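You operate a simulated robot arm through the tools that you are given. There is no shell and no other tool.

You are at the controls of a simulated robot arm. One attempt, no reset.

JOB
Test the red wheel and sort it into the green or reject tray.
Fine: up to 0.5 mm the green tray, over that the reject tray; switch off and move the slide back before the wheel comes out.

The check looks at the end state, three seconds after you hand in, the way a careful person would. Anything else that was tipped, shoved, dropped, spilled or broken makes it a failure.

ROBOT AND FRAMES
A 7-joint arm with a fingered hand, fixed in place. Base frame: the origin is at the foot of the arm, x ahead of it, y to its left, z up; the work surface is at about z = 880. Readings come in mm, degrees, newtons and seconds.
With the tool pointing down near the work surface it reaches from about 440 to 900 mm from the base axis. Its first joint turns from -143.0 to 143.0 degrees. Payload 3 kg.
Tool frame: the origin (TCP) lies between the finger pads and is the grasp point; the fingertips stand 26 mm ahead of it; z points along the fingers, y is the line along which they close. The gripper opens to 148 mm. The gripper's body begins 73 mm behind the TCP. The gripper is a hand of 3 fingers: y runs from the thumb to the fingers, the wrist lies at [0, 0, -229] in the tool frame, and closing takes about 1.5 s.
Orientation is that of the tool frame in the base frame, as a unit quaternion [w, x, y, z]. With the fingers straight down and closing along the base's y, the tool's x points along the base's -x, its y along +y and its z along -z.

CONTROLS
- The arm moves only by the tool send_rows. Its argument "commands" is a list of rows, each a list of 7 numbers: the shift along the base's x, y, z in m, then the turn, a rotation vector about the base's x, y, z in degrees, then the gripper command, from -1 (shut) to 1 (fully open), values between in proportion. In form: [[dx, dy, dz, wx, wy, wz, grip], ...]. A call has 1 to 20 rows; each row is the pose to reach, as a shift and turn from the pose commanded when the call began. A row lasts 0.2 s, in which the tool goes at most 50 mm and 8.6 degrees; a call with a longer step from one row to the next is refused whole, and so is a gripper value outside its range. A pose out of reach is approached as far as the arm can. The call stops where the force on the tool passes 40 N (or 10 N more than at its start, if that is more) or the arm is blocked; 0.2 s more then pass. Each finger travels about 153 mm/s and halts on what it meets, pressing with about 22 N; the grip force reading is that of the motor and also rises with nothing between the fingers. The clock runs only during rows and for 0.2 s after the last one: add rows that repeat a pose to give the fingers time. It gives the time, the measured TCP pose, the force on the tool (base axes), the opening and the grip force at its end, in the units of the frame above (readings bear some noise), with the torque about the TCP (base axes, N m) and any sound that the robot's microphone picked up.
- Cameras (640 x 400 px; columns grow to the right, rows downward): "scene" is fixed at [220.8, 650.2, 1633.9]; the picture's right is [-0.58, -0.81, 0.00], its down [-0.46, 0.33, -0.82] and it looks along [0.67, -0.48, -0.57] (base axes); focal length 336 px, centre (320, 200). "wrist" rides on the gripper at [68, -39, -90] in the tool frame; the picture's right is [0.50, 0.87, 0.00], its down [-0.66, 0.38, -0.65] and it looks along [-0.57, 0.33, 0.76] (tool axes); focal length 222 px, centre (320, 200). There is no depth. A picture from a camera that has moved, and an enlarged one, comes with that camera's place and axes in the base frame and with its lens.
- camera(camera): a new picture of that camera. No time passes.
- raise_lower(by): slides the trunk up (or, below 0, down) by that many mm; the arm rides with it, the base frame stays. It gives what a move gives, with no picture.
- hand_shape(shape): the hand has 3 fingers and takes this shape, open, in about a second: jaw (thumb against the fingers, like two jaws); tri (thumb and two fingers); tip (a fingertip pinch); poke (one finger out to press); point (the index stretched); flat (the hand flat); cup (the hand cupped); fist (a fist). The gripper value then closes the fingers along that shape, each until it touches; the sizes above hold for jaw. It gives what a move gives, with no picture.
- close_up(camera, box): a new picture of the part [left, top, right, bottom] of that camera's present view, enlarged. No time passes.
- finish_job(): hands the job in; it is judged then, once.

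Places have to be worked out from the pictures, the camera data and where the tool is seen. Open the gripper and draw the arm clear of the work before you hand the job in, unless the task says otherwise.

The tools are called after "Call:" by a JSON object that holds its "method" and its "body". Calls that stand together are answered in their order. send_rows: Moves the arm, as the interface text tells. Its arguments: {"type":"object","properties":{"commands":{"type":"array","items":{"type":"array","items":{"type":"number"}}}},"required":["commands"]} The other tools are called the same way: raise_lower (by) slides the trunk up or down; hand_shape (shape) gives the hand a shape; camera (camera) takes a picture; close_up (camera, box) takes an enlarged picture of a part of a camera's view; finish_job () hands the job in.

At the start:

```text
time: 0.0
eef_pos: [870.0, -248.4, 1214.2]
orientation: [0.0, 0.0, 1.0, 0.0]
ft_force: [0.2, 0.1, -0.8]
ft_torque: [-0.03, 0.0, 0.02]
opening: 147.8
grasp_force: 0.1
shape: jaw
trunk travel left (down, up): [-725.0, 165.0]
```

scene: 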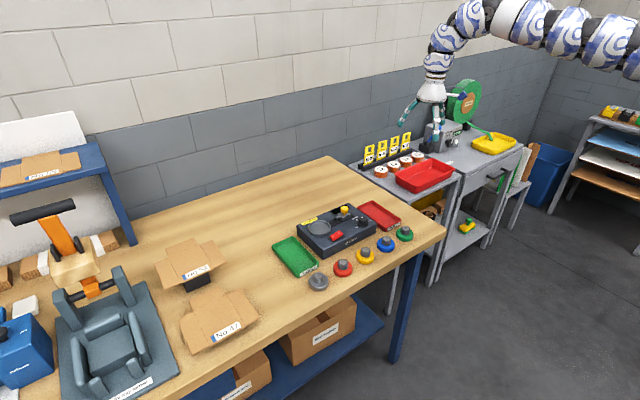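
wrist: 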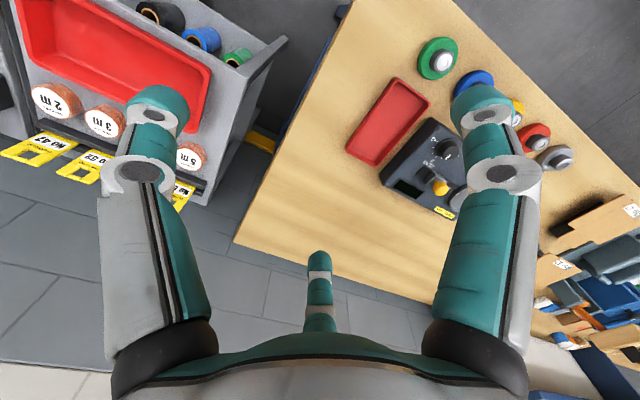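

I'll look closer at the tester and wheels before moving.

Call:
{"method": "close_up", "body": {"camera": "scene", "box": [260, 180, 440, 300]}}

Call:
{"method": "close_up", "body": {"camera": "wrist", "box": [330, 20, 590, 230]}}

```text
3.33 times, centred on (350, 240) of scene
camera zoom: at [220.8, 650.2, 1633.9], right [-0.58, -0.81, 0.0], down [-0.46, 0.33, -0.82], along [0.67, -0.48, -0.57], focal length 1121 px, centre (220, 67)
```

zoom: 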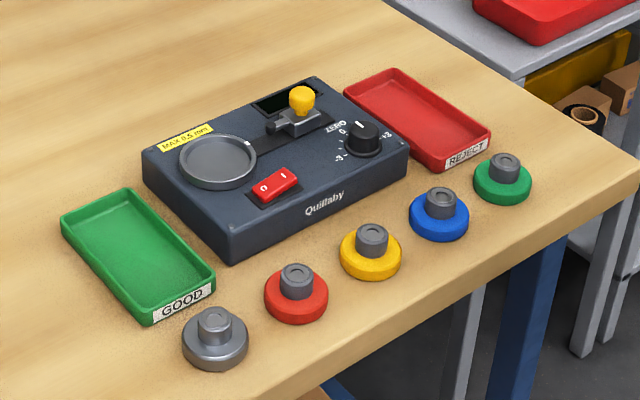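

```text
1.90 times, centred on (460, 125) of wrist
camera zoom: at [801.8, -288.2, 1304.0], right [-0.5, 0.87, 0.0], down [0.66, 0.38, 0.65], along [0.57, 0.33, -0.76], focal length 423 px, centre (53, 343)
```

zoom: 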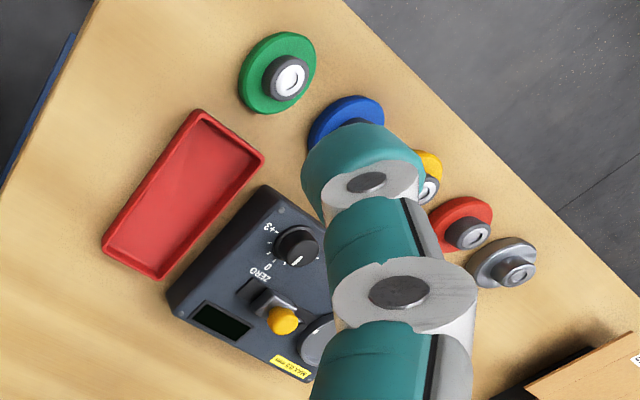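

The wheels sit in a row at x≈760 with the tester behind them. I'll zoom further on the tester parts.

Call:
{"method": "close_up", "body": {"camera": "scene", "box": [325, 200, 385, 238]}}

Call:
{"method": "close_up", "body": {"camera": "scene", "box": [295, 205, 355, 243]}}

Call:
{"method": "close_up", "body": {"camera": "scene", "box": [300, 245, 380, 295]}}

Call:
{"method": "close_up", "body": {"camera": "wrist", "box": [370, 100, 470, 222]}}

```text
10.53 times, centred on (355, 219) of scene
camera zoom: at [220.8, 650.2, 1633.9], right [-0.58, -0.81, 0.0], down [-0.46, 0.33, -0.82], along [0.67, -0.48, -0.57], focal length 3540 px, centre (-48, 0)
```

zoom: 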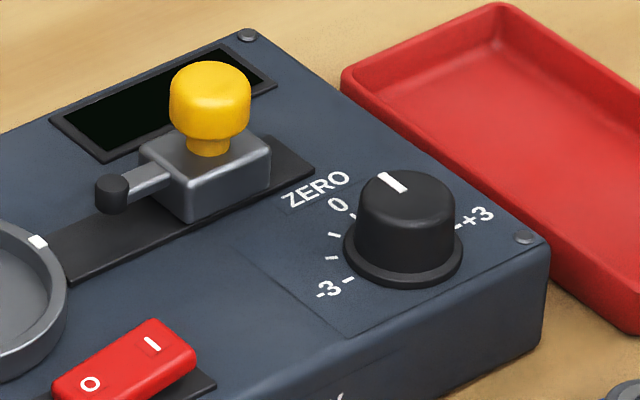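

```text
10.53 times, centred on (325, 224) of scene
camera zoom: at [220.8, 650.2, 1633.9], right [-0.58, -0.81, 0.0], down [-0.46, 0.33, -0.82], along [0.67, -0.48, -0.57], focal length 3540 px, centre (267, -53)
```

zoom: 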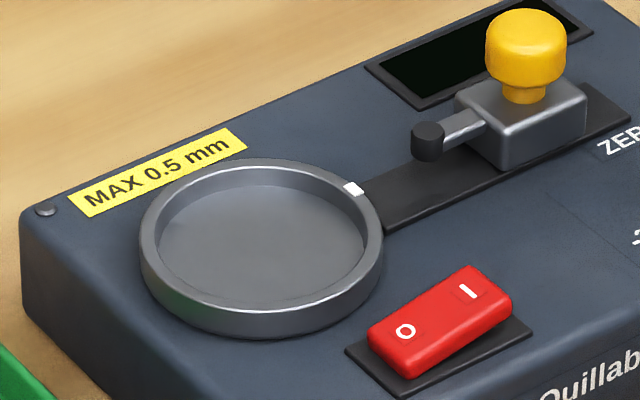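

```text
8.00 times, centred on (340, 270) of scene
camera zoom: at [220.8, 650.2, 1633.9], right [-0.58, -0.81, 0.0], down [-0.46, 0.33, -0.82], along [0.67, -0.48, -0.57], focal length 2690 px, centre (160, -360)
```

zoom: 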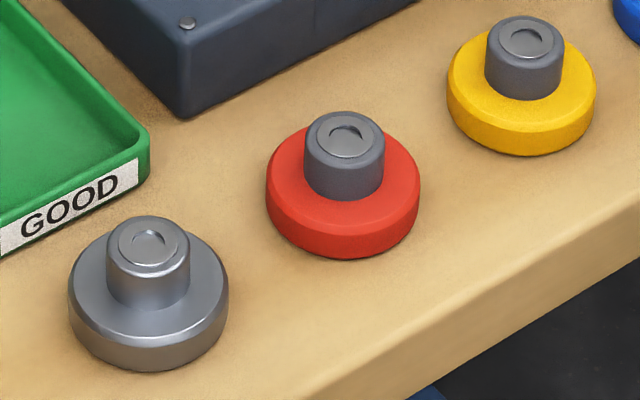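

```text
3.28 times, centred on (420, 161) of wrist
camera zoom: at [801.8, -288.2, 1304.0], right [-0.5, 0.87, 0.0], down [0.66, 0.38, 0.65], along [0.57, 0.33, -0.76], focal length 728 px, centre (-8, 328)
```

zoom: 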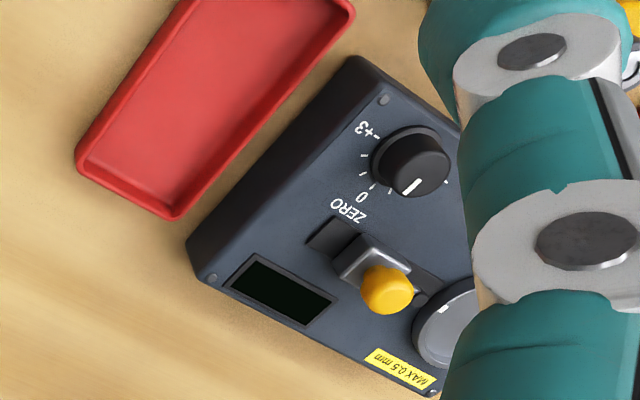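

Checking the hand's shape from the scene camera before moving.

Call:
{"method": "close_up", "body": {"camera": "scene", "box": [370, 0, 530, 170]}}

Call:
{"method": "close_up", "body": {"camera": "scene", "box": [340, 120, 530, 240]}}

```text
2.35 times, centred on (450, 85) of scene
camera zoom: at [220.8, 650.2, 1633.9], right [-0.58, -0.81, 0.0], down [-0.46, 0.33, -0.82], along [0.67, -0.48, -0.57], focal length 791 px, centre (14, 471)
```

zoom: 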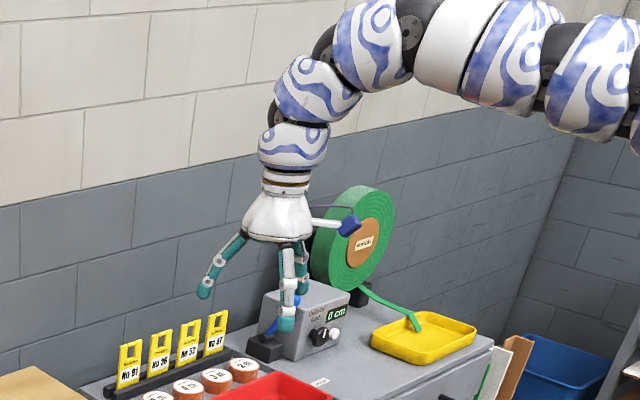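

```text
3.33 times, centred on (435, 180) of scene
camera zoom: at [220.8, 650.2, 1633.9], right [-0.58, -0.81, 0.0], down [-0.46, 0.33, -0.82], along [0.67, -0.48, -0.57], focal length 1121 px, centre (-63, 267)
```

zoom: 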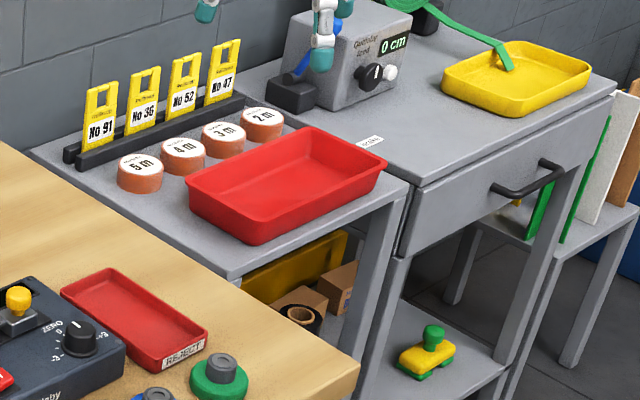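

The red wheel is at about (758, 181). I'll carry the hand over it at a safe height and set the opening smaller so I can see how the fingers lie.

Call:
{"method": "send_rows", "body": {"commands": [[-0.012, 0.045, 0, 0, 0, 0, 0.5], [-0.024, 0.09, -0.01, 0, 0, 0, 0.2], [-0.036, 0.135, -0.02, 0, 0, 0, 0], [-0.048, 0.18, -0.03, 0, 0, 0, -0.19], [-0.06, 0.225, -0.04, 0, 0, 0, -0.19], [-0.072, 0.27, -0.05, 0, 0, 0, -0.19], [-0.084, 0.315, -0.06, 0, 0, 0, -0.19], [-0.096, 0.36, -0.07, 0, 0, 0, -0.19], [-0.108, 0.405, -0.08, 0, 0, 0, -0.19], [-0.112, 0.4294, -0.09, 0, 0, 0, -0.19], [-0.112, 0.4294, -0.1, 0, 0, 0, -0.19]]}}

Call:
{"method": "camera", "body": {"camera": "wrist"}}

Call:
{"method": "camera", "body": {"camera": "scene"}}

```text
time: 2.4
eef_pos: [756.3, 183.5, 1115.1]
orientation: [0.0, -0.001, 1.0, 0.001]
ft_force: [0.3, 0.2, -0.3]
ft_torque: [0.01, 0.0, 0.0]
opening: 59.8
grasp_force: 0.0
shape: jaw
out of reach, approached as far as the arm can: row 3, 4, 5, 6, 7
trunk travel left (down, up): [-725.0, 165.0]
```

```text
taken
camera wrist: at [688.6, 144.6, 1205.0], right [-0.5, 0.87, 0.0], down [0.65, 0.38, 0.65], along [0.57, 0.33, -0.76], focal length 222 px, centre (320, 200)
```

wrist: 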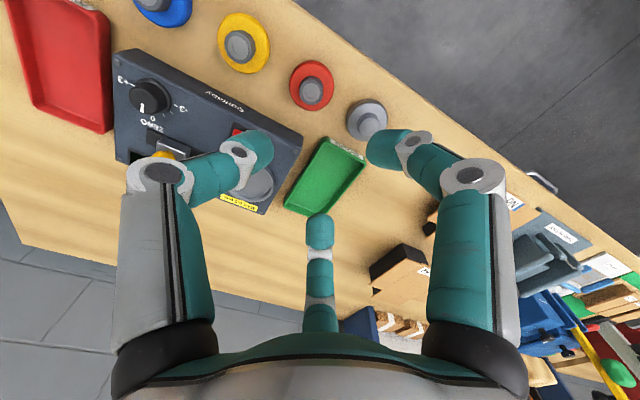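

```text
taken
```

scene: 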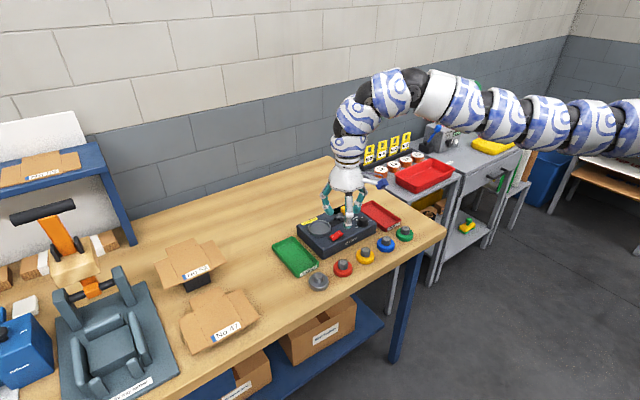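

The two fingers seem to stand wide apart in "jaw". I'll try the "tri" shape up here and look at how it closes, since the hub is only about 30 mm across.

Call:
{"method": "hand_shape", "body": {"shape": "tri"}}

Call:
{"method": "camera", "body": {"camera": "wrist"}}

Call:
{"method": "close_up", "body": {"camera": "scene", "box": [280, 120, 420, 220]}}

```text
time: 3.3
eef_pos: [756.3, 183.6, 1115.4]
orientation: [0.0, 0.0, 1.0, 0.0]
ft_force: [0.1, 0.3, 0.7]
ft_torque: [-0.01, 0.02, -0.03]
opening: 147.8
grasp_force: 0.0
shape: tri
trunk travel left (down, up): [-725.0, 165.0]
```

```text
taken
camera wrist: at [688.5, 144.0, 1205.0], right [-0.5, 0.87, 0.0], down [0.66, 0.38, 0.65], along [0.57, 0.33, -0.76], focal length 222 px, centre (320, 200)
```

wrist: 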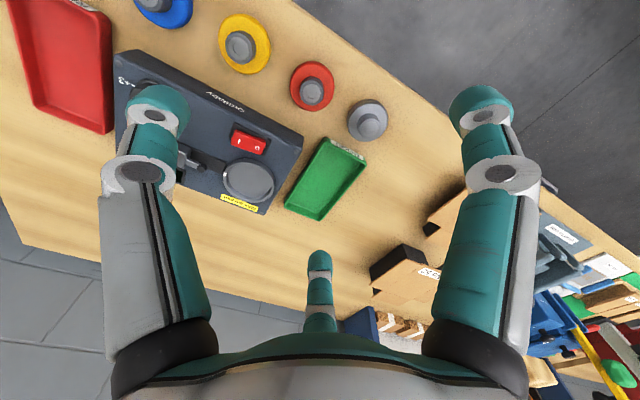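

```text
4.00 times, centred on (350, 170) of scene
camera zoom: at [220.8, 650.2, 1633.9], right [-0.58, -0.81, 0.0], down [-0.46, 0.33, -0.82], along [0.67, -0.48, -0.57], focal length 1345 px, centre (200, 320)
```

zoom: 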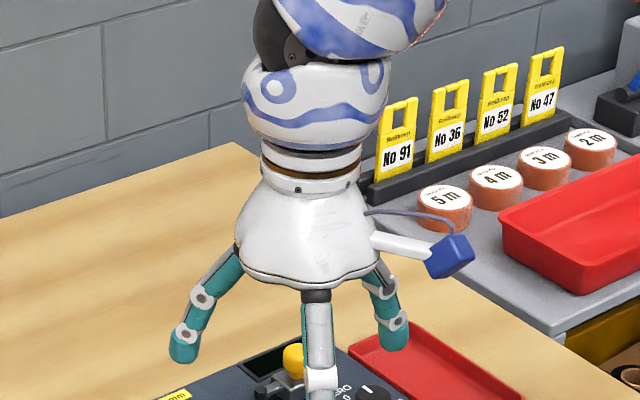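

In tri the fingers look symmetric. I'll close to about 30 mm here in the air to see whether they converge on one point.

Call:
{"method": "send_rows", "body": {"commands": [[0, 0, 0, 0, 0, 0, -0.6], [0, 0, 0, 0, 0, 0, -0.6], [0, 0, 0, 0, 0, 0, -0.6], [0, 0, 0, 0, 0, 0, -0.6], [0, 0, 0, 0, 0, 0, -0.6]]}}

Call:
{"method": "camera", "body": {"camera": "wrist"}}

Call:
{"method": "close_up", "body": {"camera": "scene", "box": [280, 140, 420, 240]}}

```text
time: 4.5
eef_pos: [756.6, 184.0, 1115.3]
orientation: [-0.001, -0.001, 1.0, 0.0]
ft_force: [-0.3, 0.1, 0.3]
ft_torque: [-0.03, 0.01, 0.02]
opening: 30.1
grasp_force: 0.1
shape: tri
trunk travel left (down, up): [-725.0, 165.0]
```

```text
taken
camera wrist: at [688.5, 144.0, 1204.9], right [-0.5, 0.87, 0.0], down [0.66, 0.38, 0.65], along [0.57, 0.33, -0.76], focal length 222 px, centre (320, 200)
```

wrist: 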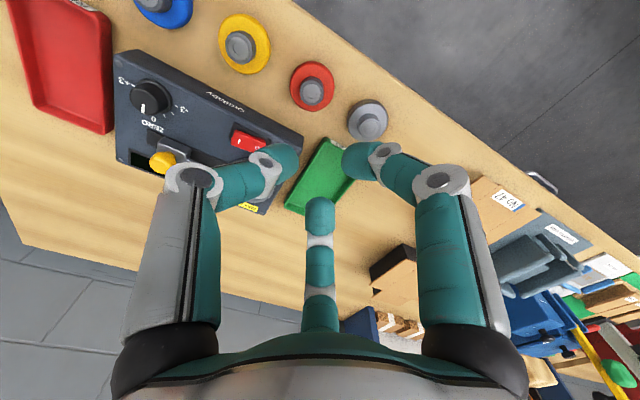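

```text
4.00 times, centred on (350, 190) of scene
camera zoom: at [220.8, 650.2, 1633.9], right [-0.58, -0.81, 0.0], down [-0.46, 0.33, -0.82], along [0.67, -0.48, -0.57], focal length 1345 px, centre (200, 240)
```

zoom: 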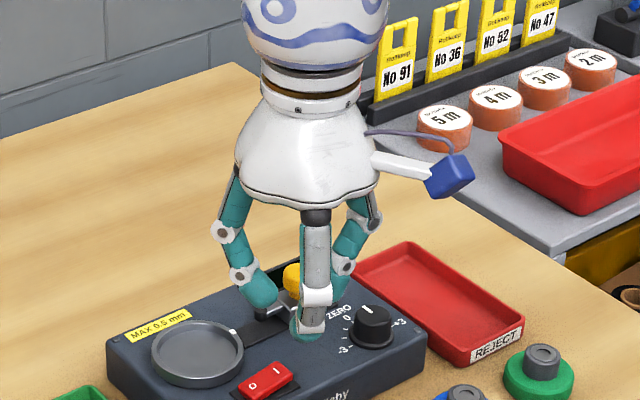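

Tri closes like a three-jaw chuck on the TCP, ideal for the hub. Now an accurate look at the red wheel, the tester and trays from here.

Call:
{"method": "close_up", "body": {"camera": "wrist", "box": [270, 40, 400, 150]}}

Call:
{"method": "close_up", "body": {"camera": "wrist", "box": [100, 40, 310, 220]}}

```text
3.64 times, centred on (335, 95) of wrist
camera zoom: at [688.5, 144.0, 1204.9], right [-0.5, 0.87, 0.0], down [0.66, 0.38, 0.65], along [0.57, 0.33, -0.76], focal length 808 px, centre (266, 582)
```

zoom: 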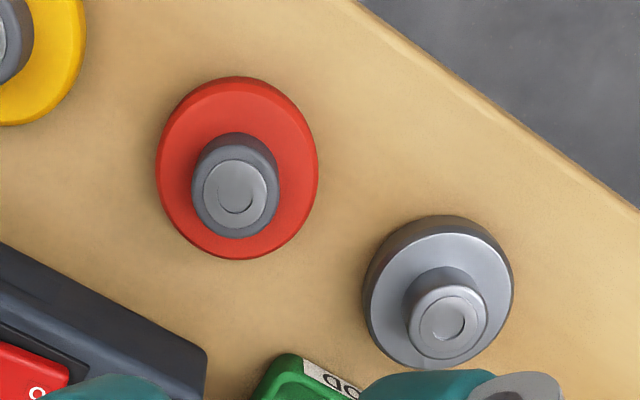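

```text
2.22 times, centred on (205, 130) of wrist
camera zoom: at [688.5, 144.0, 1204.9], right [-0.5, 0.87, 0.0], down [0.66, 0.38, 0.65], along [0.57, 0.33, -0.76], focal length 494 px, centre (576, 356)
```

zoom: 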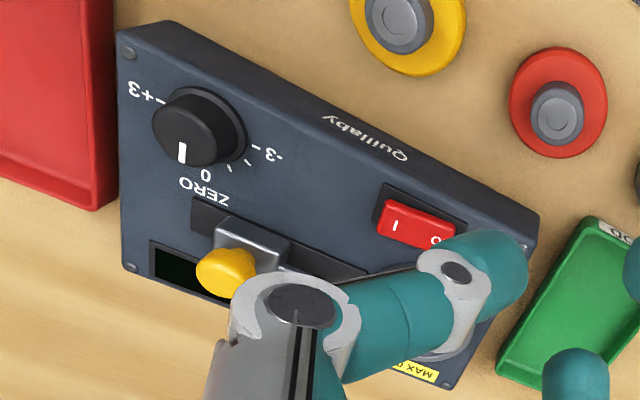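

The wrist view puts the red wheel at about (759, 173). I'll descend to z≈1000 above it with the fingers at 60 mm and re-check the alignment.

Call:
{"method": "send_rows", "body": {"commands": [[0.001, -0.004, -0.03, 0, 0, 0, -0.19], [0.002, -0.008, -0.07, 0, 0, 0, -0.19], [0.003, -0.011, -0.1, 0, 0, 0, -0.19], [0.003, -0.011, -0.115, 0, 0, 0, -0.19], [0.003, -0.011, -0.115, 0, 0, 0, -0.19]]}}

Call:
{"method": "camera", "body": {"camera": "wrist"}}

Call:
{"method": "close_up", "body": {"camera": "scene", "box": [280, 180, 420, 290]}}

```text
time: 5.7
eef_pos: [760.7, 171.1, 997.2]
orientation: [0.0, -0.001, 1.0, 0.0]
ft_force: [0.2, 0.0, -0.3]
ft_torque: [-0.05, 0.02, 0.01]
opening: 59.6
grasp_force: 0.0
shape: tri
trunk travel left (down, up): [-725.0, 165.0]
```

```text
taken
camera wrist: at [692.7, 131.3, 1086.9], right [-0.5, 0.87, 0.0], down [0.66, 0.38, 0.65], along [0.57, 0.33, -0.76], focal length 222 px, centre (320, 200)
```

wrist: 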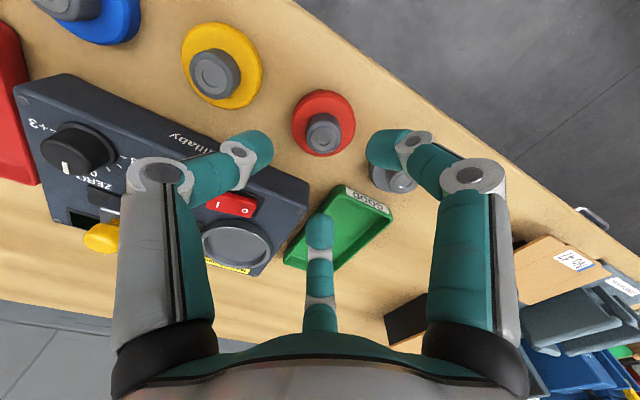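

```text
3.64 times, centred on (350, 235) of scene
camera zoom: at [220.8, 650.2, 1633.9], right [-0.58, -0.81, 0.0], down [-0.46, 0.33, -0.82], along [0.67, -0.48, -0.57], focal length 1223 px, centre (211, 73)
```

zoom: 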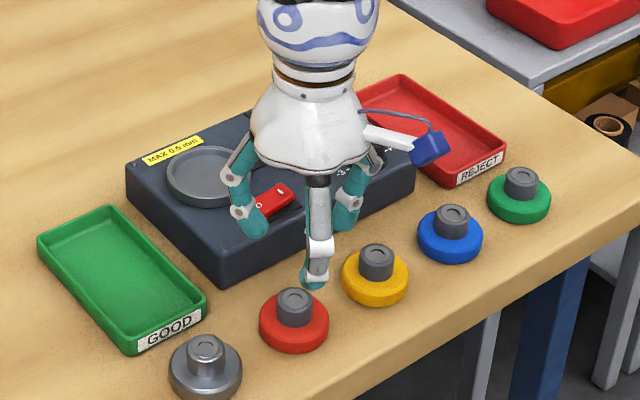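

Zooming on the red hub to refine.

Call:
{"method": "close_up", "body": {"camera": "wrist", "box": [280, 80, 370, 165]}}

Call:
{"method": "close_up", "body": {"camera": "wrist", "box": [20, 60, 320, 280]}}

```text
4.71 times, centred on (325, 122) of wrist
camera zoom: at [692.7, 131.3, 1086.9], right [-0.5, 0.87, 0.0], down [0.66, 0.38, 0.65], along [0.57, 0.33, -0.76], focal length 1045 px, centre (296, 565)
```

zoom: 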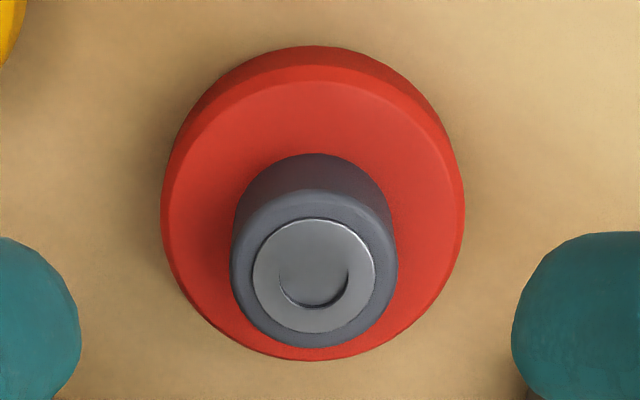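

```text
1.82 times, centred on (170, 170) of wrist
camera zoom: at [692.7, 131.3, 1086.9], right [-0.5, 0.87, 0.0], down [0.66, 0.38, 0.65], along [0.57, 0.33, -0.76], focal length 404 px, centre (593, 254)
```

zoom: 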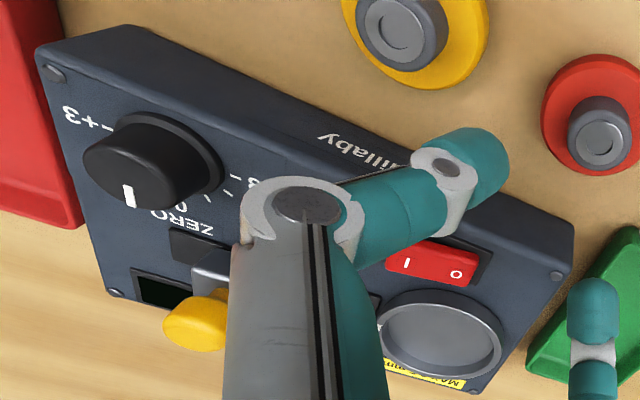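

The wheel centre reads (759, 173.5), hub top about z=919. I'll shift slightly and go down to TCP z≈945 with a 50 mm opening, then look.

Call:
{"method": "send_rows", "body": {"commands": [[-0.001, 0.002, -0.02, 0, 0, 0, -0.32], [-0.002, 0.003, -0.04, 0, 0, 0, -0.32], [-0.002, 0.003, -0.052, 0, 0, 0, -0.32], [-0.002, 0.003, -0.052, 0, 0, 0, -0.32]]}}

Call:
{"method": "camera", "body": {"camera": "wrist"}}

Call:
{"method": "close_up", "body": {"camera": "scene", "box": [310, 220, 390, 290]}}

```text
time: 6.7
eef_pos: [758.2, 173.8, 945.7]
orientation: [-0.001, 0.0, 1.0, 0.0]
ft_force: [0.9, -0.8, -0.6]
ft_torque: [0.02, -0.06, 0.02]
opening: 50.5
grasp_force: 0.0
shape: tri
trunk travel left (down, up): [-725.0, 165.0]
```

```text
taken
camera wrist: at [689.7, 134.1, 1035.9], right [-0.5, 0.87, 0.0], down [0.65, 0.38, 0.65], along [0.57, 0.33, -0.76], focal length 222 px, centre (320, 200)
```

wrist: 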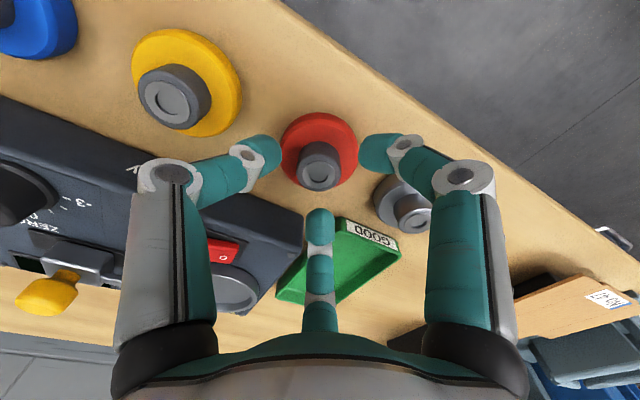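

```text
5.71 times, centred on (350, 255) of scene
camera zoom: at [220.8, 650.2, 1633.9], right [-0.58, -0.81, 0.0], down [-0.46, 0.33, -0.82], along [0.67, -0.48, -0.57], focal length 1922 px, centre (149, -114)
```

zoom: 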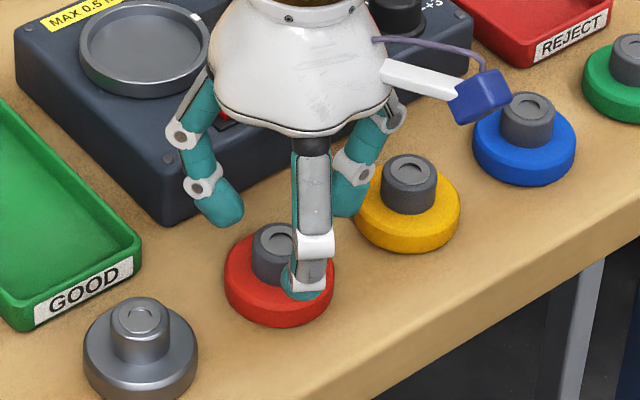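

The hub is centred under the hand (u≈319). I'll go down 8 mm more and close on the hub.

Call:
{"method": "send_rows", "body": {"commands": [[0, 0, -0.004, 0, 0, 0, -0.32], [0, 0, -0.008, 0, 0, 0, -0.32], [0, 0, -0.008, 0, 0, 0, -0.32]]}}

Call:
{"method": "close_up", "body": {"camera": "wrist", "box": [240, 90, 400, 250]}}

Call:
{"method": "close_up", "body": {"camera": "scene", "box": [320, 235, 370, 285]}}

```text
time: 7.5
eef_pos: [756.6, 173.6, 939.6]
orientation: [0.0, -0.001, 1.0, 0.0]
ft_force: [0.4, -0.3, 0.1]
ft_torque: [0.06, -0.02, 0.02]
opening: 50.8
grasp_force: 0.1
shape: tri
trunk travel left (down, up): [-725.0, 165.0]
```

```text
2.50 times, centred on (320, 170) of wrist
camera zoom: at [689.0, 134.3, 1028.2], right [-0.5, 0.87, 0.0], down [0.66, 0.38, 0.65], along [0.57, 0.33, -0.76], focal length 555 px, centre (320, 275)
```

zoom: 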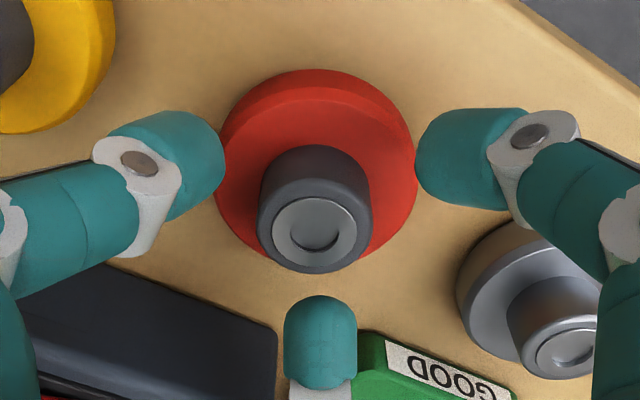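

```text
8.00 times, centred on (345, 260) of scene
camera zoom: at [220.8, 650.2, 1633.9], right [-0.58, -0.81, 0.0], down [-0.46, 0.33, -0.82], along [0.67, -0.48, -0.57], focal length 2690 px, centre (120, -280)
```

zoom: 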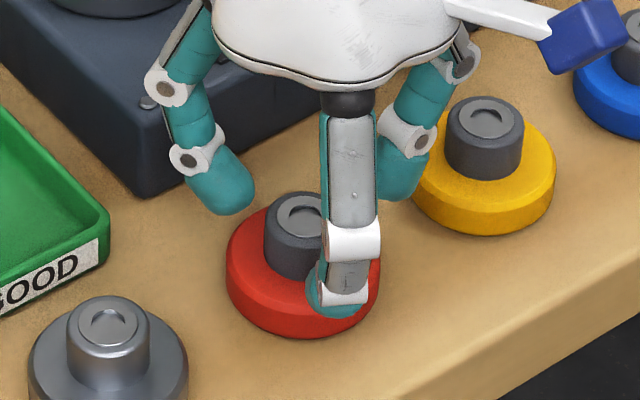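

Tips look to be beside/above the disc edge. I'll close to about 38 mm and check tip height against the hub before gripping.

Call:
{"method": "send_rows", "body": {"commands": [[0, 0, 0, 0, 0, 0, -0.4], [0, 0, 0, 0, 0, 0, -0.48], [0, 0, 0, 0, 0, 0, -0.48]]}}

Call:
{"method": "close_up", "body": {"camera": "wrist", "box": [240, 90, 400, 250]}}

Call:
{"method": "close_up", "body": {"camera": "scene", "box": [320, 235, 370, 285]}}

```text
time: 8.3
eef_pos: [756.3, 173.7, 939.0]
orientation: [0.0, 0.0, 1.0, 0.001]
ft_force: [-0.6, -0.8, 0.2]
ft_torque: [0.0, 0.01, -0.01]
opening: 38.7
grasp_force: 0.1
shape: tri
trunk travel left (down, up): [-725.0, 165.0]
```

```text
2.50 times, centred on (320, 170) of wrist
camera zoom: at [689.1, 134.3, 1028.3], right [-0.5, 0.87, 0.0], down [0.65, 0.38, 0.65], along [0.57, 0.33, -0.76], focal length 555 px, centre (320, 275)
```

zoom: 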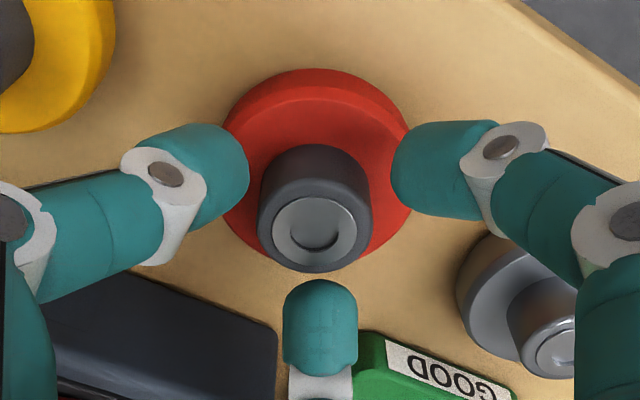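

```text
8.00 times, centred on (345, 260) of scene
camera zoom: at [220.8, 650.2, 1633.9], right [-0.58, -0.81, 0.0], down [-0.46, 0.33, -0.82], along [0.67, -0.48, -0.57], focal length 2690 px, centre (120, -280)
```

zoom: 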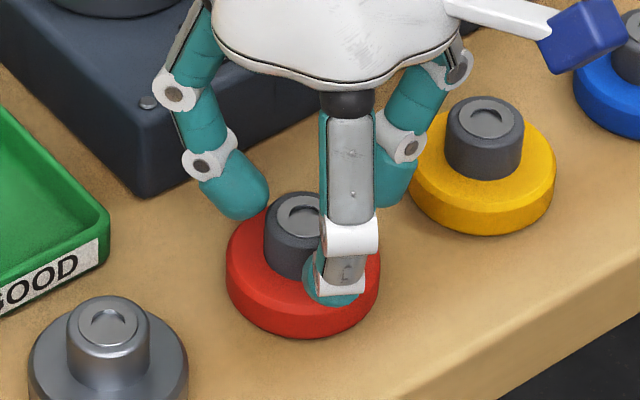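

Tips clear the disc and point at the mid-hub. Closing to grip.

Call:
{"method": "send_rows", "body": {"commands": [[0, 0, 0, 0, 0, 0, -0.7], [0, 0, 0, 0, 0, 0, -1], [0, 0, 0, 0, 0, 0, -1], [0, 0, 0, 0, 0, 0, -1], [0, 0, 0, 0, 0, 0, -1]]}}

Call:
{"method": "close_up", "body": {"camera": "wrist", "box": [240, 90, 400, 250]}}

Call:
{"method": "close_up", "body": {"camera": "scene", "box": [320, 235, 370, 285]}}

```text
time: 9.5
eef_pos: [756.9, 174.1, 939.4]
orientation: [0.001, -0.001, 1.0, -0.001]
ft_force: [3.6, 3.8, 14.4]
ft_torque: [0.16, -0.11, 0.02]
opening: 20.6
grasp_force: 22.1
shape: tri
trunk travel left (down, up): [-725.0, 165.0]
```

```text
2.50 times, centred on (320, 170) of wrist
camera zoom: at [688.8, 134.5, 1029.1], right [-0.5, 0.87, 0.0], down [0.65, 0.38, 0.66], along [0.57, 0.33, -0.76], focal length 555 px, centre (320, 275)
```

zoom: 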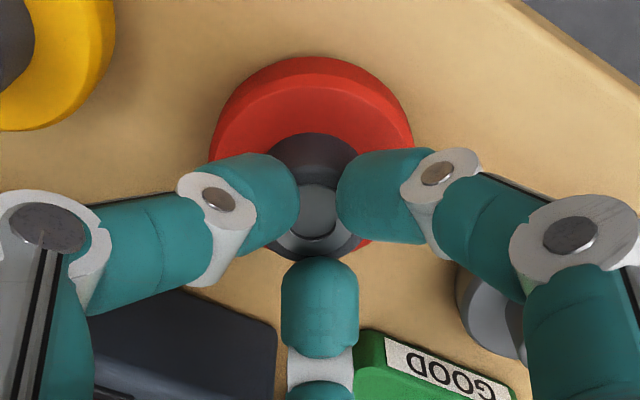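

```text
8.00 times, centred on (345, 260) of scene
camera zoom: at [220.8, 650.2, 1633.9], right [-0.58, -0.81, 0.0], down [-0.46, 0.33, -0.82], along [0.67, -0.48, -0.57], focal length 2690 px, centre (120, -280)
```

zoom: 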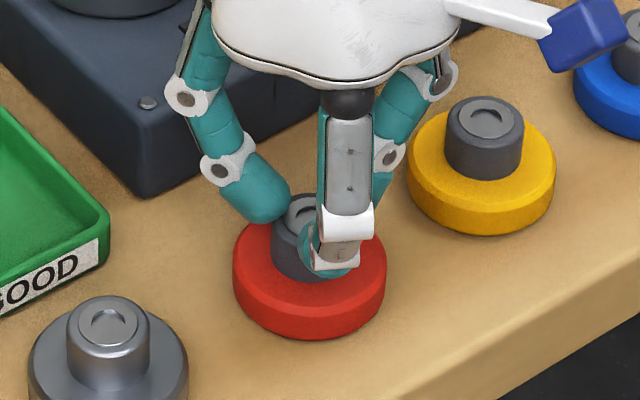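

The 14 N upward force and the 20 mm opening suggest the tips caught the hub's top edge. I'll reopen, go 9 mm lower and regrip.

Call:
{"method": "send_rows", "body": {"commands": [[0, 0, 0, 0, 0, 0, -0.4], [0, 0, 0, 0, 0, 0, -0.38], [0, 0, -0.003, 0, 0, 0, -0.38], [0.001, -0.001, -0.006, 0, 0, 0, -0.38], [0.001, -0.001, -0.009, 0, 0, 0, -0.38], [0.001, -0.001, -0.009, 0, 0, 0, -0.38]]}}

Call:
{"method": "close_up", "body": {"camera": "wrist", "box": [240, 90, 400, 250]}}

Call:
{"method": "close_up", "body": {"camera": "scene", "box": [320, 235, 370, 285]}}

```text
time: 10.9
eef_pos: [757.4, 173.5, 929.5]
orientation: [0.0, 0.0, 1.0, 0.001]
ft_force: [0.6, 0.6, 0.2]
ft_torque: [0.0, -0.01, 0.01]
opening: 45.3
grasp_force: 0.1
shape: tri
trunk travel left (down, up): [-725.0, 165.0]
```

```text
2.50 times, centred on (320, 170) of wrist
camera zoom: at [690.0, 133.5, 1019.4], right [-0.5, 0.87, 0.0], down [0.66, 0.38, 0.65], along [0.57, 0.33, -0.76], focal length 555 px, centre (320, 275)
```

zoom: 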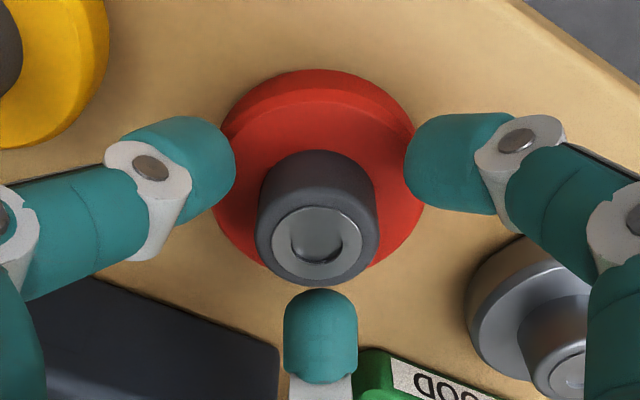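

```text
8.00 times, centred on (345, 260) of scene
camera zoom: at [220.8, 650.2, 1633.9], right [-0.58, -0.81, 0.0], down [-0.46, 0.33, -0.82], along [0.67, -0.48, -0.57], focal length 2690 px, centre (120, -280)
```

zoom: 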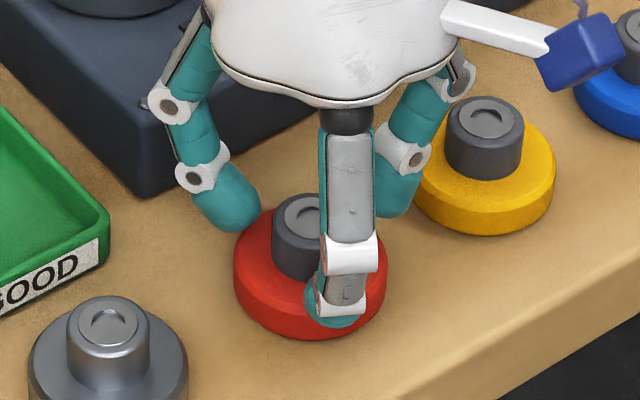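

No contact with the disc yet and the hub is well enclosed. Closing again here.

Call:
{"method": "send_rows", "body": {"commands": [[0, 0, 0, 0, 0, 0, -0.6], [0, 0, 0, 0, 0, 0, -0.8], [0, 0, 0, 0, 0, 0, -1], [0, 0, 0, 0, 0, 0, -1], [0, 0, 0, 0, 0, 0, -1], [0, 0, 0, 0, 0, 0, -1]]}}

Call:
{"method": "close_up", "body": {"camera": "wrist", "box": [240, 90, 400, 250]}}

Call:
{"method": "close_up", "body": {"camera": "scene", "box": [320, 235, 370, 285]}}

```text
time: 12.3
eef_pos: [758.4, 173.8, 929.2]
orientation: [0.0, 0.0, 1.0, 0.0]
ft_force: [-0.1, -0.8, 0.3]
ft_torque: [-0.04, -0.01, 0.02]
opening: 24.4
grasp_force: 21.6
shape: tri
trunk travel left (down, up): [-725.0, 165.0]
```

```text
2.50 times, centred on (320, 170) of wrist
camera zoom: at [690.2, 133.5, 1019.4], right [-0.5, 0.87, 0.0], down [0.66, 0.38, 0.65], along [0.57, 0.33, -0.76], focal length 555 px, centre (320, 275)
```

zoom: 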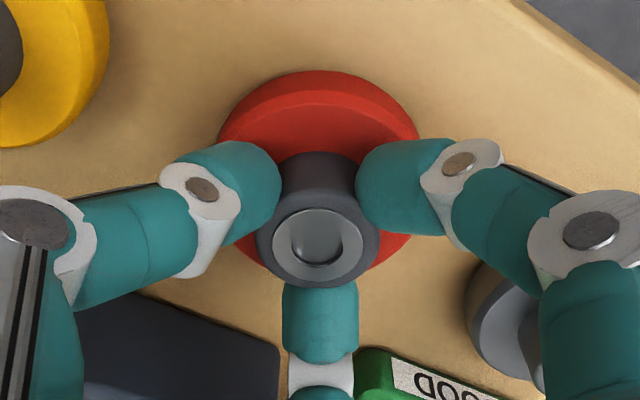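

```text
8.00 times, centred on (345, 260) of scene
camera zoom: at [220.8, 650.2, 1633.9], right [-0.58, -0.81, 0.0], down [-0.46, 0.33, -0.82], along [0.67, -0.48, -0.57], focal length 2690 px, centre (120, -280)
```

zoom: 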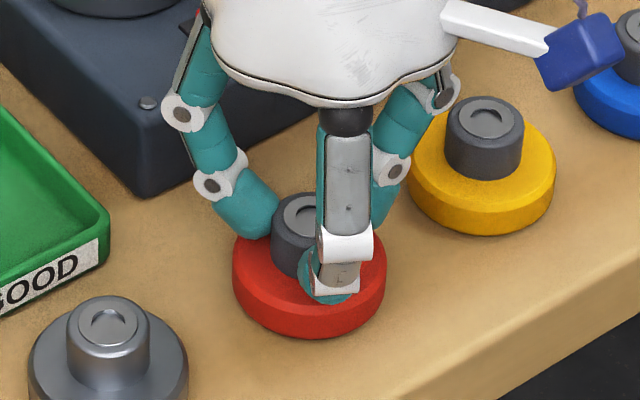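

The grip is now on the hub's side with no vertical load. Lifting 60 mm and checking the wheel comes along level.

Call:
{"method": "send_rows", "body": {"commands": [[0, 0, 0.01, 0, 0, 0, -1], [0, 0, 0.03, 0, 0, 0, -1], [0, 0, 0.06, 0, 0, 0, -1], [0, 0, 0.09, 0, 0, 0, -1], [0, 0, 0.11, 0, 0, 0, -1], [0, 0, 0.11, 0, 0, 0, -1]]}}

Call:
{"method": "camera", "body": {"camera": "wrist"}}

Call:
{"method": "close_up", "body": {"camera": "scene", "box": [280, 170, 420, 290]}}

```text
time: 13.7
eef_pos: [759.5, 171.8, 1038.7]
orientation: [0.0, 0.0, 1.0, 0.0]
ft_force: [-0.3, -0.6, -1.5]
ft_torque: [0.02, 0.03, -0.03]
opening: 24.6
grasp_force: 21.9
shape: tri
trunk travel left (down, up): [-725.0, 165.0]
```

```text
taken
camera wrist: at [692.0, 132.4, 1129.5], right [-0.5, 0.87, 0.0], down [0.66, 0.38, 0.65], along [0.57, 0.33, -0.76], focal length 222 px, centre (320, 200)
```

wrist: 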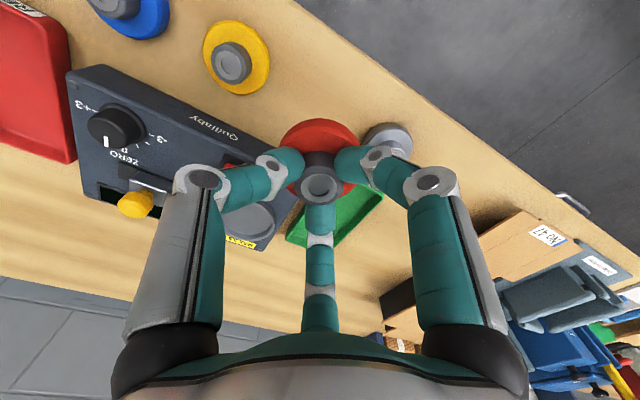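

```text
3.33 times, centred on (350, 230) of scene
camera zoom: at [220.8, 650.2, 1633.9], right [-0.58, -0.81, 0.0], down [-0.46, 0.33, -0.82], along [0.67, -0.48, -0.57], focal length 1121 px, centre (220, 100)
```

zoom: 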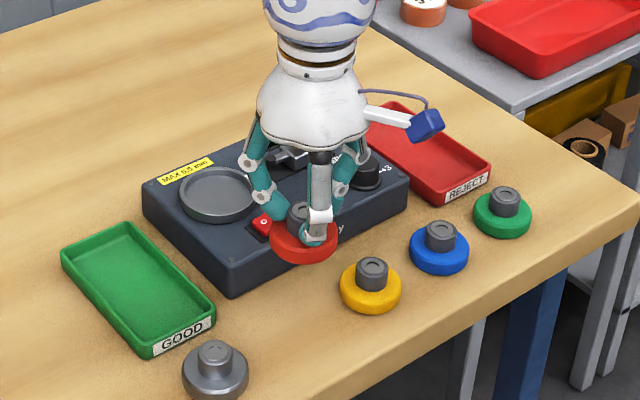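

The wheel is held level, about 49 mm below TCP at its base. I put the seat centre at about (912, 150, rim z≈933); moving over it at the current height.

Call:
{"method": "send_rows", "body": {"commands": [[0.02, -0.002, 0.005, 0, 0, 0, -1], [0.05, -0.005, 0.01, 0, 0, 0, -1], [0.08, -0.009, 0.01, 0, 0, 0, -1], [0.11, -0.014, 0.01, 0, 0, 0, -1], [0.135, -0.018, 0.01, 0, 0, 0, -1], [0.152, -0.021, 0.01, 0, 0, 0, -1], [0.152, -0.021, 0.01, 0, 0, 0, -1]]}}

Call:
{"method": "camera", "body": {"camera": "wrist"}}

Call:
{"method": "close_up", "body": {"camera": "scene", "box": [270, 150, 410, 260]}}

```text
time: 15.3
eef_pos: [874.4, 148.9, 1054.4]
orientation: [0.0, -0.001, 1.0, 0.0]
ft_force: [0.2, -0.7, -0.8]
ft_torque: [0.03, -0.02, 0.02]
opening: 24.2
grasp_force: 21.7
shape: tri
out of reach, approached as far as the arm can: row 5, 6, 7
trunk travel left (down, up): [-725.0, 165.0]
```

```text
taken
camera wrist: at [806.6, 109.2, 1145.1], right [-0.5, 0.87, 0.0], down [0.65, 0.38, 0.65], along [0.57, 0.33, -0.76], focal length 222 px, centre (320, 200)
```

wrist: 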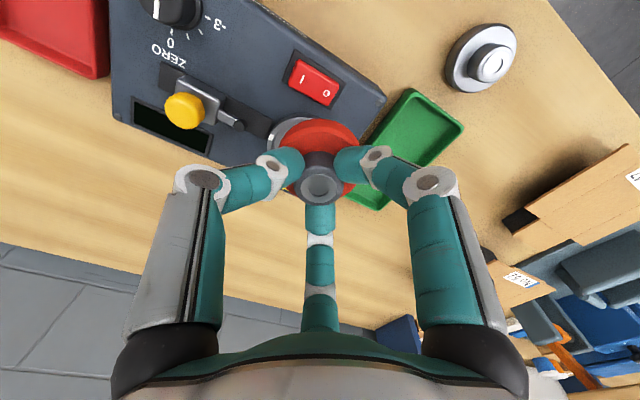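

```text
3.64 times, centred on (340, 205) of scene
camera zoom: at [220.8, 650.2, 1633.9], right [-0.58, -0.81, 0.0], down [-0.46, 0.33, -0.82], along [0.67, -0.48, -0.57], focal length 1223 px, centre (247, 182)
```

zoom: 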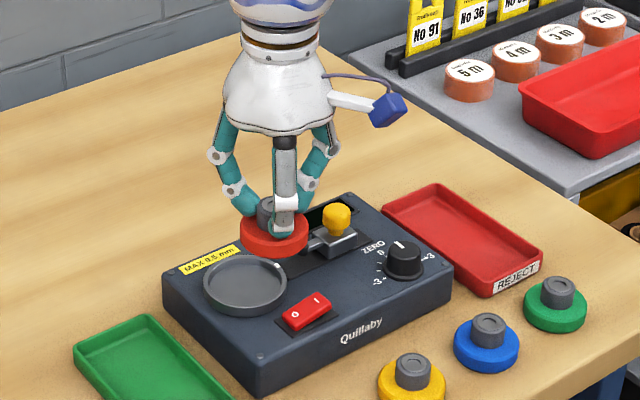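

The arm ran out at x≈874, so I need the shoulder lower. I'll draw back and raise the hand, then lower the trunk so the hand comes back down at a better reach.

Call:
{"method": "send_rows", "body": {"commands": [[-0.03, 0, 0.0, 0, 0, 0, -1], [-0.06, 0, 0.03, 0, 0, 0, -1], [-0.09, 0, 0.07, 0, 0, 0, -1], [-0.1, 0, 0.11, 0, 0, 0, -1], [-0.1, 0, 0.15, 0, 0, 0, -1], [-0.1, 0, 0.15, 0, 0, 0, -1]]}}

```text
time: 16.7
eef_pos: [778.7, 148.6, 1205.8]
orientation: [0.0, 0.0, 1.0, -0.001]
ft_force: [0.5, -1.6, -1.2]
ft_torque: [0.03, 0.02, 0.02]
opening: 23.8
grasp_force: 22.0
shape: tri
trunk travel left (down, up): [-725.0, 165.0]
```

Now at z=1206 with x=779; lowering the trunk by 150 mm.

Call:
{"method": "raise_lower", "body": {"by": -150}}

Call:
{"method": "camera", "body": {"camera": "scene"}}

```text
time: 18.4
eef_pos: [778.0, 150.8, 1055.9]
orientation: [0.0, 0.0, 1.0, 0.001]
ft_force: [0.1, -0.4, -0.6]
ft_torque: [-0.01, 0.02, 0.01]
opening: 24.2
grasp_force: 22.3
shape: tri
trunk travel left (down, up): [-575.0, 315.0]
```

```text
taken
```

scene: 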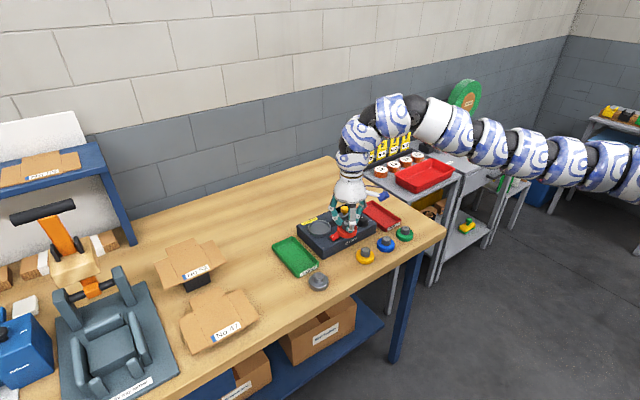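

Trunk is lowered and all looks clear. Trying the move over the seat again.

Call:
{"method": "send_rows", "body": {"commands": [[0.03, 0, 0, 0, 0, 0, -1], [0.06, 0, 0, 0, 0, 0, -1], [0.09, 0, 0, 0, 0, 0, -1], [0.115, 0, 0, 0, 0, 0, -1], [0.134, 0, 0, 0, 0, 0, -1], [0.134, 0, 0, 0, 0, 0, -1], [0.134, 0, 0, 0, 0, 0, -1]]}}

Call:
{"method": "camera", "body": {"camera": "wrist"}}

Call:
{"method": "close_up", "body": {"camera": "scene", "box": [270, 150, 410, 260]}}

```text
time: 20.1
eef_pos: [887.9, 142.8, 1054.0]
orientation: [0.0, -0.001, 1.0, -0.001]
ft_force: [-0.5, -0.1, -0.5]
ft_torque: [-0.01, 0.01, 0.02]
opening: 24.0
grasp_force: 21.9
shape: tri
out of reach, approached as far as the arm can: row 4, 5, 6, 7
trunk travel left (down, up): [-575.0, 315.0]
```

```text
taken
camera wrist: at [821.2, 103.6, 1143.9], right [-0.5, 0.87, 0.0], down [0.66, 0.38, 0.65], along [0.57, 0.33, -0.76], focal length 222 px, centre (320, 200)
```

wrist: 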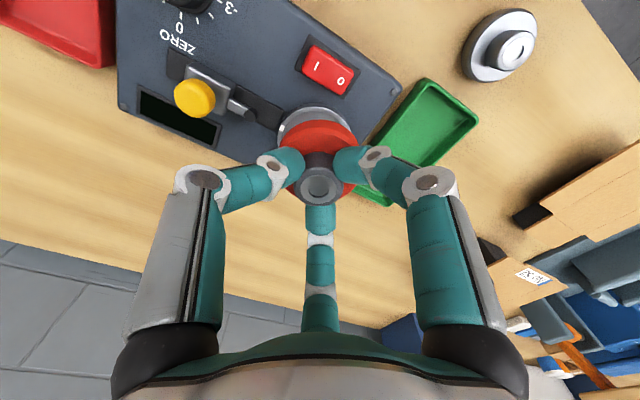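

```text
3.64 times, centred on (340, 205) of scene
camera zoom: at [220.8, 650.2, 1633.9], right [-0.58, -0.81, 0.0], down [-0.46, 0.33, -0.82], along [0.67, -0.48, -0.57], focal length 1223 px, centre (247, 182)
```

zoom: 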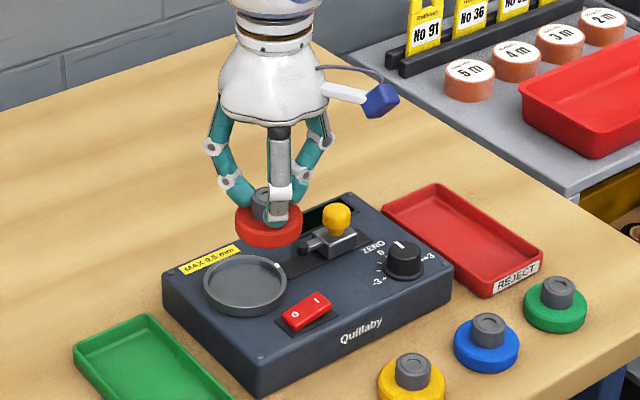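

The reach saturates near 900 mm tool-down. Let me pin the seat position more precisely before deciding on a tilt.

Call:
{"method": "close_up", "body": {"camera": "wrist", "box": [250, 80, 390, 220]}}

Call:
{"method": "close_up", "body": {"camera": "scene", "box": [300, 195, 370, 245]}}

```text
2.86 times, centred on (320, 150) of wrist
camera zoom: at [821.2, 103.6, 1143.9], right [-0.5, 0.87, 0.0], down [0.66, 0.38, 0.65], along [0.57, 0.33, -0.76], focal length 635 px, centre (320, 343)
```

zoom: 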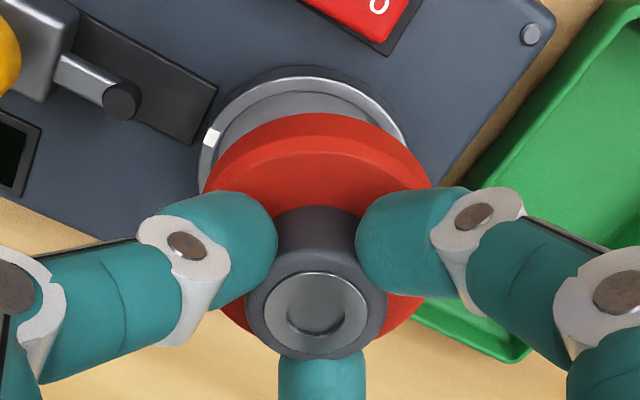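

```text
8.00 times, centred on (335, 220) of scene
camera zoom: at [220.8, 650.2, 1633.9], right [-0.58, -0.81, 0.0], down [-0.46, 0.33, -0.82], along [0.67, -0.48, -0.57], focal length 2690 px, centre (200, 40)
```

zoom: 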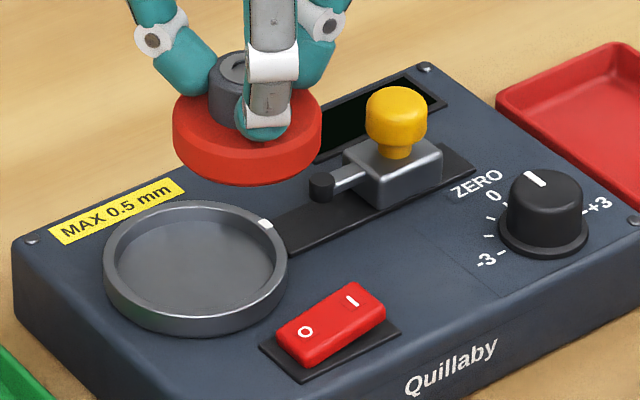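

The seat centre is at about (912, 149.5), 925 mm out, so I need roughly a 10° outward tilt there. I'll take the wheel back to its own spot and regrip it with the tool tilted, so it will be level in the seat.

Call:
{"method": "send_rows", "body": {"commands": [[-0.03, 0.007, 0, 0, 0, 0, -1], [-0.06, 0.014, 0, 0, 0, 0, -1], [-0.09, 0.021, -0.005, 0, 0, 0, -1], [-0.115, 0.027, -0.01, 0, 0, 0, -1], [-0.129, 0.03, -0.015, 0, 0, 0, -1], [-0.129, 0.03, -0.015, 0, 0, 0, -1]]}}

```text
time: 21.4
eef_pos: [761.1, 173.2, 1039.9]
orientation: [-0.001, 0.0, 1.0, 0.0]
ft_force: [0.1, -0.5, -0.9]
ft_torque: [-0.01, 0.02, 0.02]
opening: 24.0
grasp_force: 21.4
shape: tri
trunk travel left (down, up): [-575.0, 315.0]
```

Over the original spot. Lowering so the wheel base just meets the table (TCP ≈ 930).

Call:
{"method": "send_rows", "body": {"commands": [[-0.001, 0, -0.04, 0, 0, 0, -1], [-0.002, 0, -0.08, 0, 0, 0, -1], [-0.002, 0, -0.1, 0, 0, 0, -1], [-0.002, 0, -0.106, 0, 0, 0, -1], [-0.002, 0, -0.109, 0, 0, 0, -1], [-0.002, 0, -0.11, 0, 0, 0, -1]]}}

```text
time: 22.9
eef_pos: [759.1, 175.7, 931.4]
orientation: [0.0, 0.0, 1.0, 0.0]
ft_force: [-0.6, 0.0, -1.0]
ft_torque: [-0.03, -0.01, 0.01]
opening: 23.9
grasp_force: 22.2
shape: tri
trunk travel left (down, up): [-575.0, 315.0]
```

Still carrying the weight; down 2 mm more.

Call:
{"method": "send_rows", "body": {"commands": [[0, 0, -0.001, 0, 0, 0, -1], [0, 0, -0.002, 0, 0, 0, -1], [0, 0, -0.002, 0, 0, 0, -1]]}}

Call:
{"method": "close_up", "body": {"camera": "scene", "box": [320, 235, 370, 285]}}

```text
time: 23.6
eef_pos: [759.1, 174.5, 928.2]
orientation: [0.0, -0.001, 1.0, 0.0]
ft_force: [-2.2, 0.7, 4.2]
ft_torque: [0.0, -0.03, -0.02]
opening: 24.3
grasp_force: 22.0
shape: tri
trunk travel left (down, up): [-575.0, 315.0]
```

```text
8.00 times, centred on (345, 260) of scene
camera zoom: at [220.8, 650.2, 1633.9], right [-0.58, -0.81, 0.0], down [-0.46, 0.33, -0.82], along [0.67, -0.48, -0.57], focal length 2690 px, centre (120, -280)
```

zoom: 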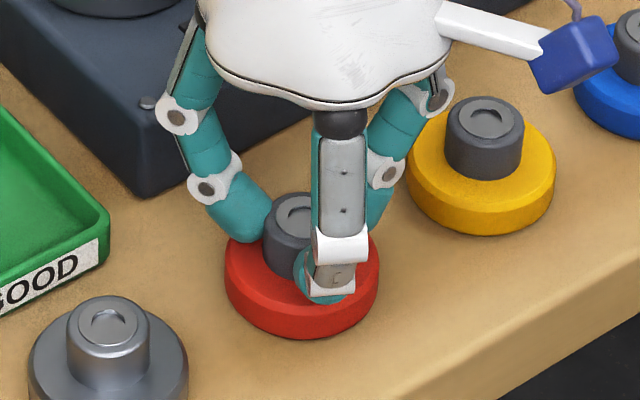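

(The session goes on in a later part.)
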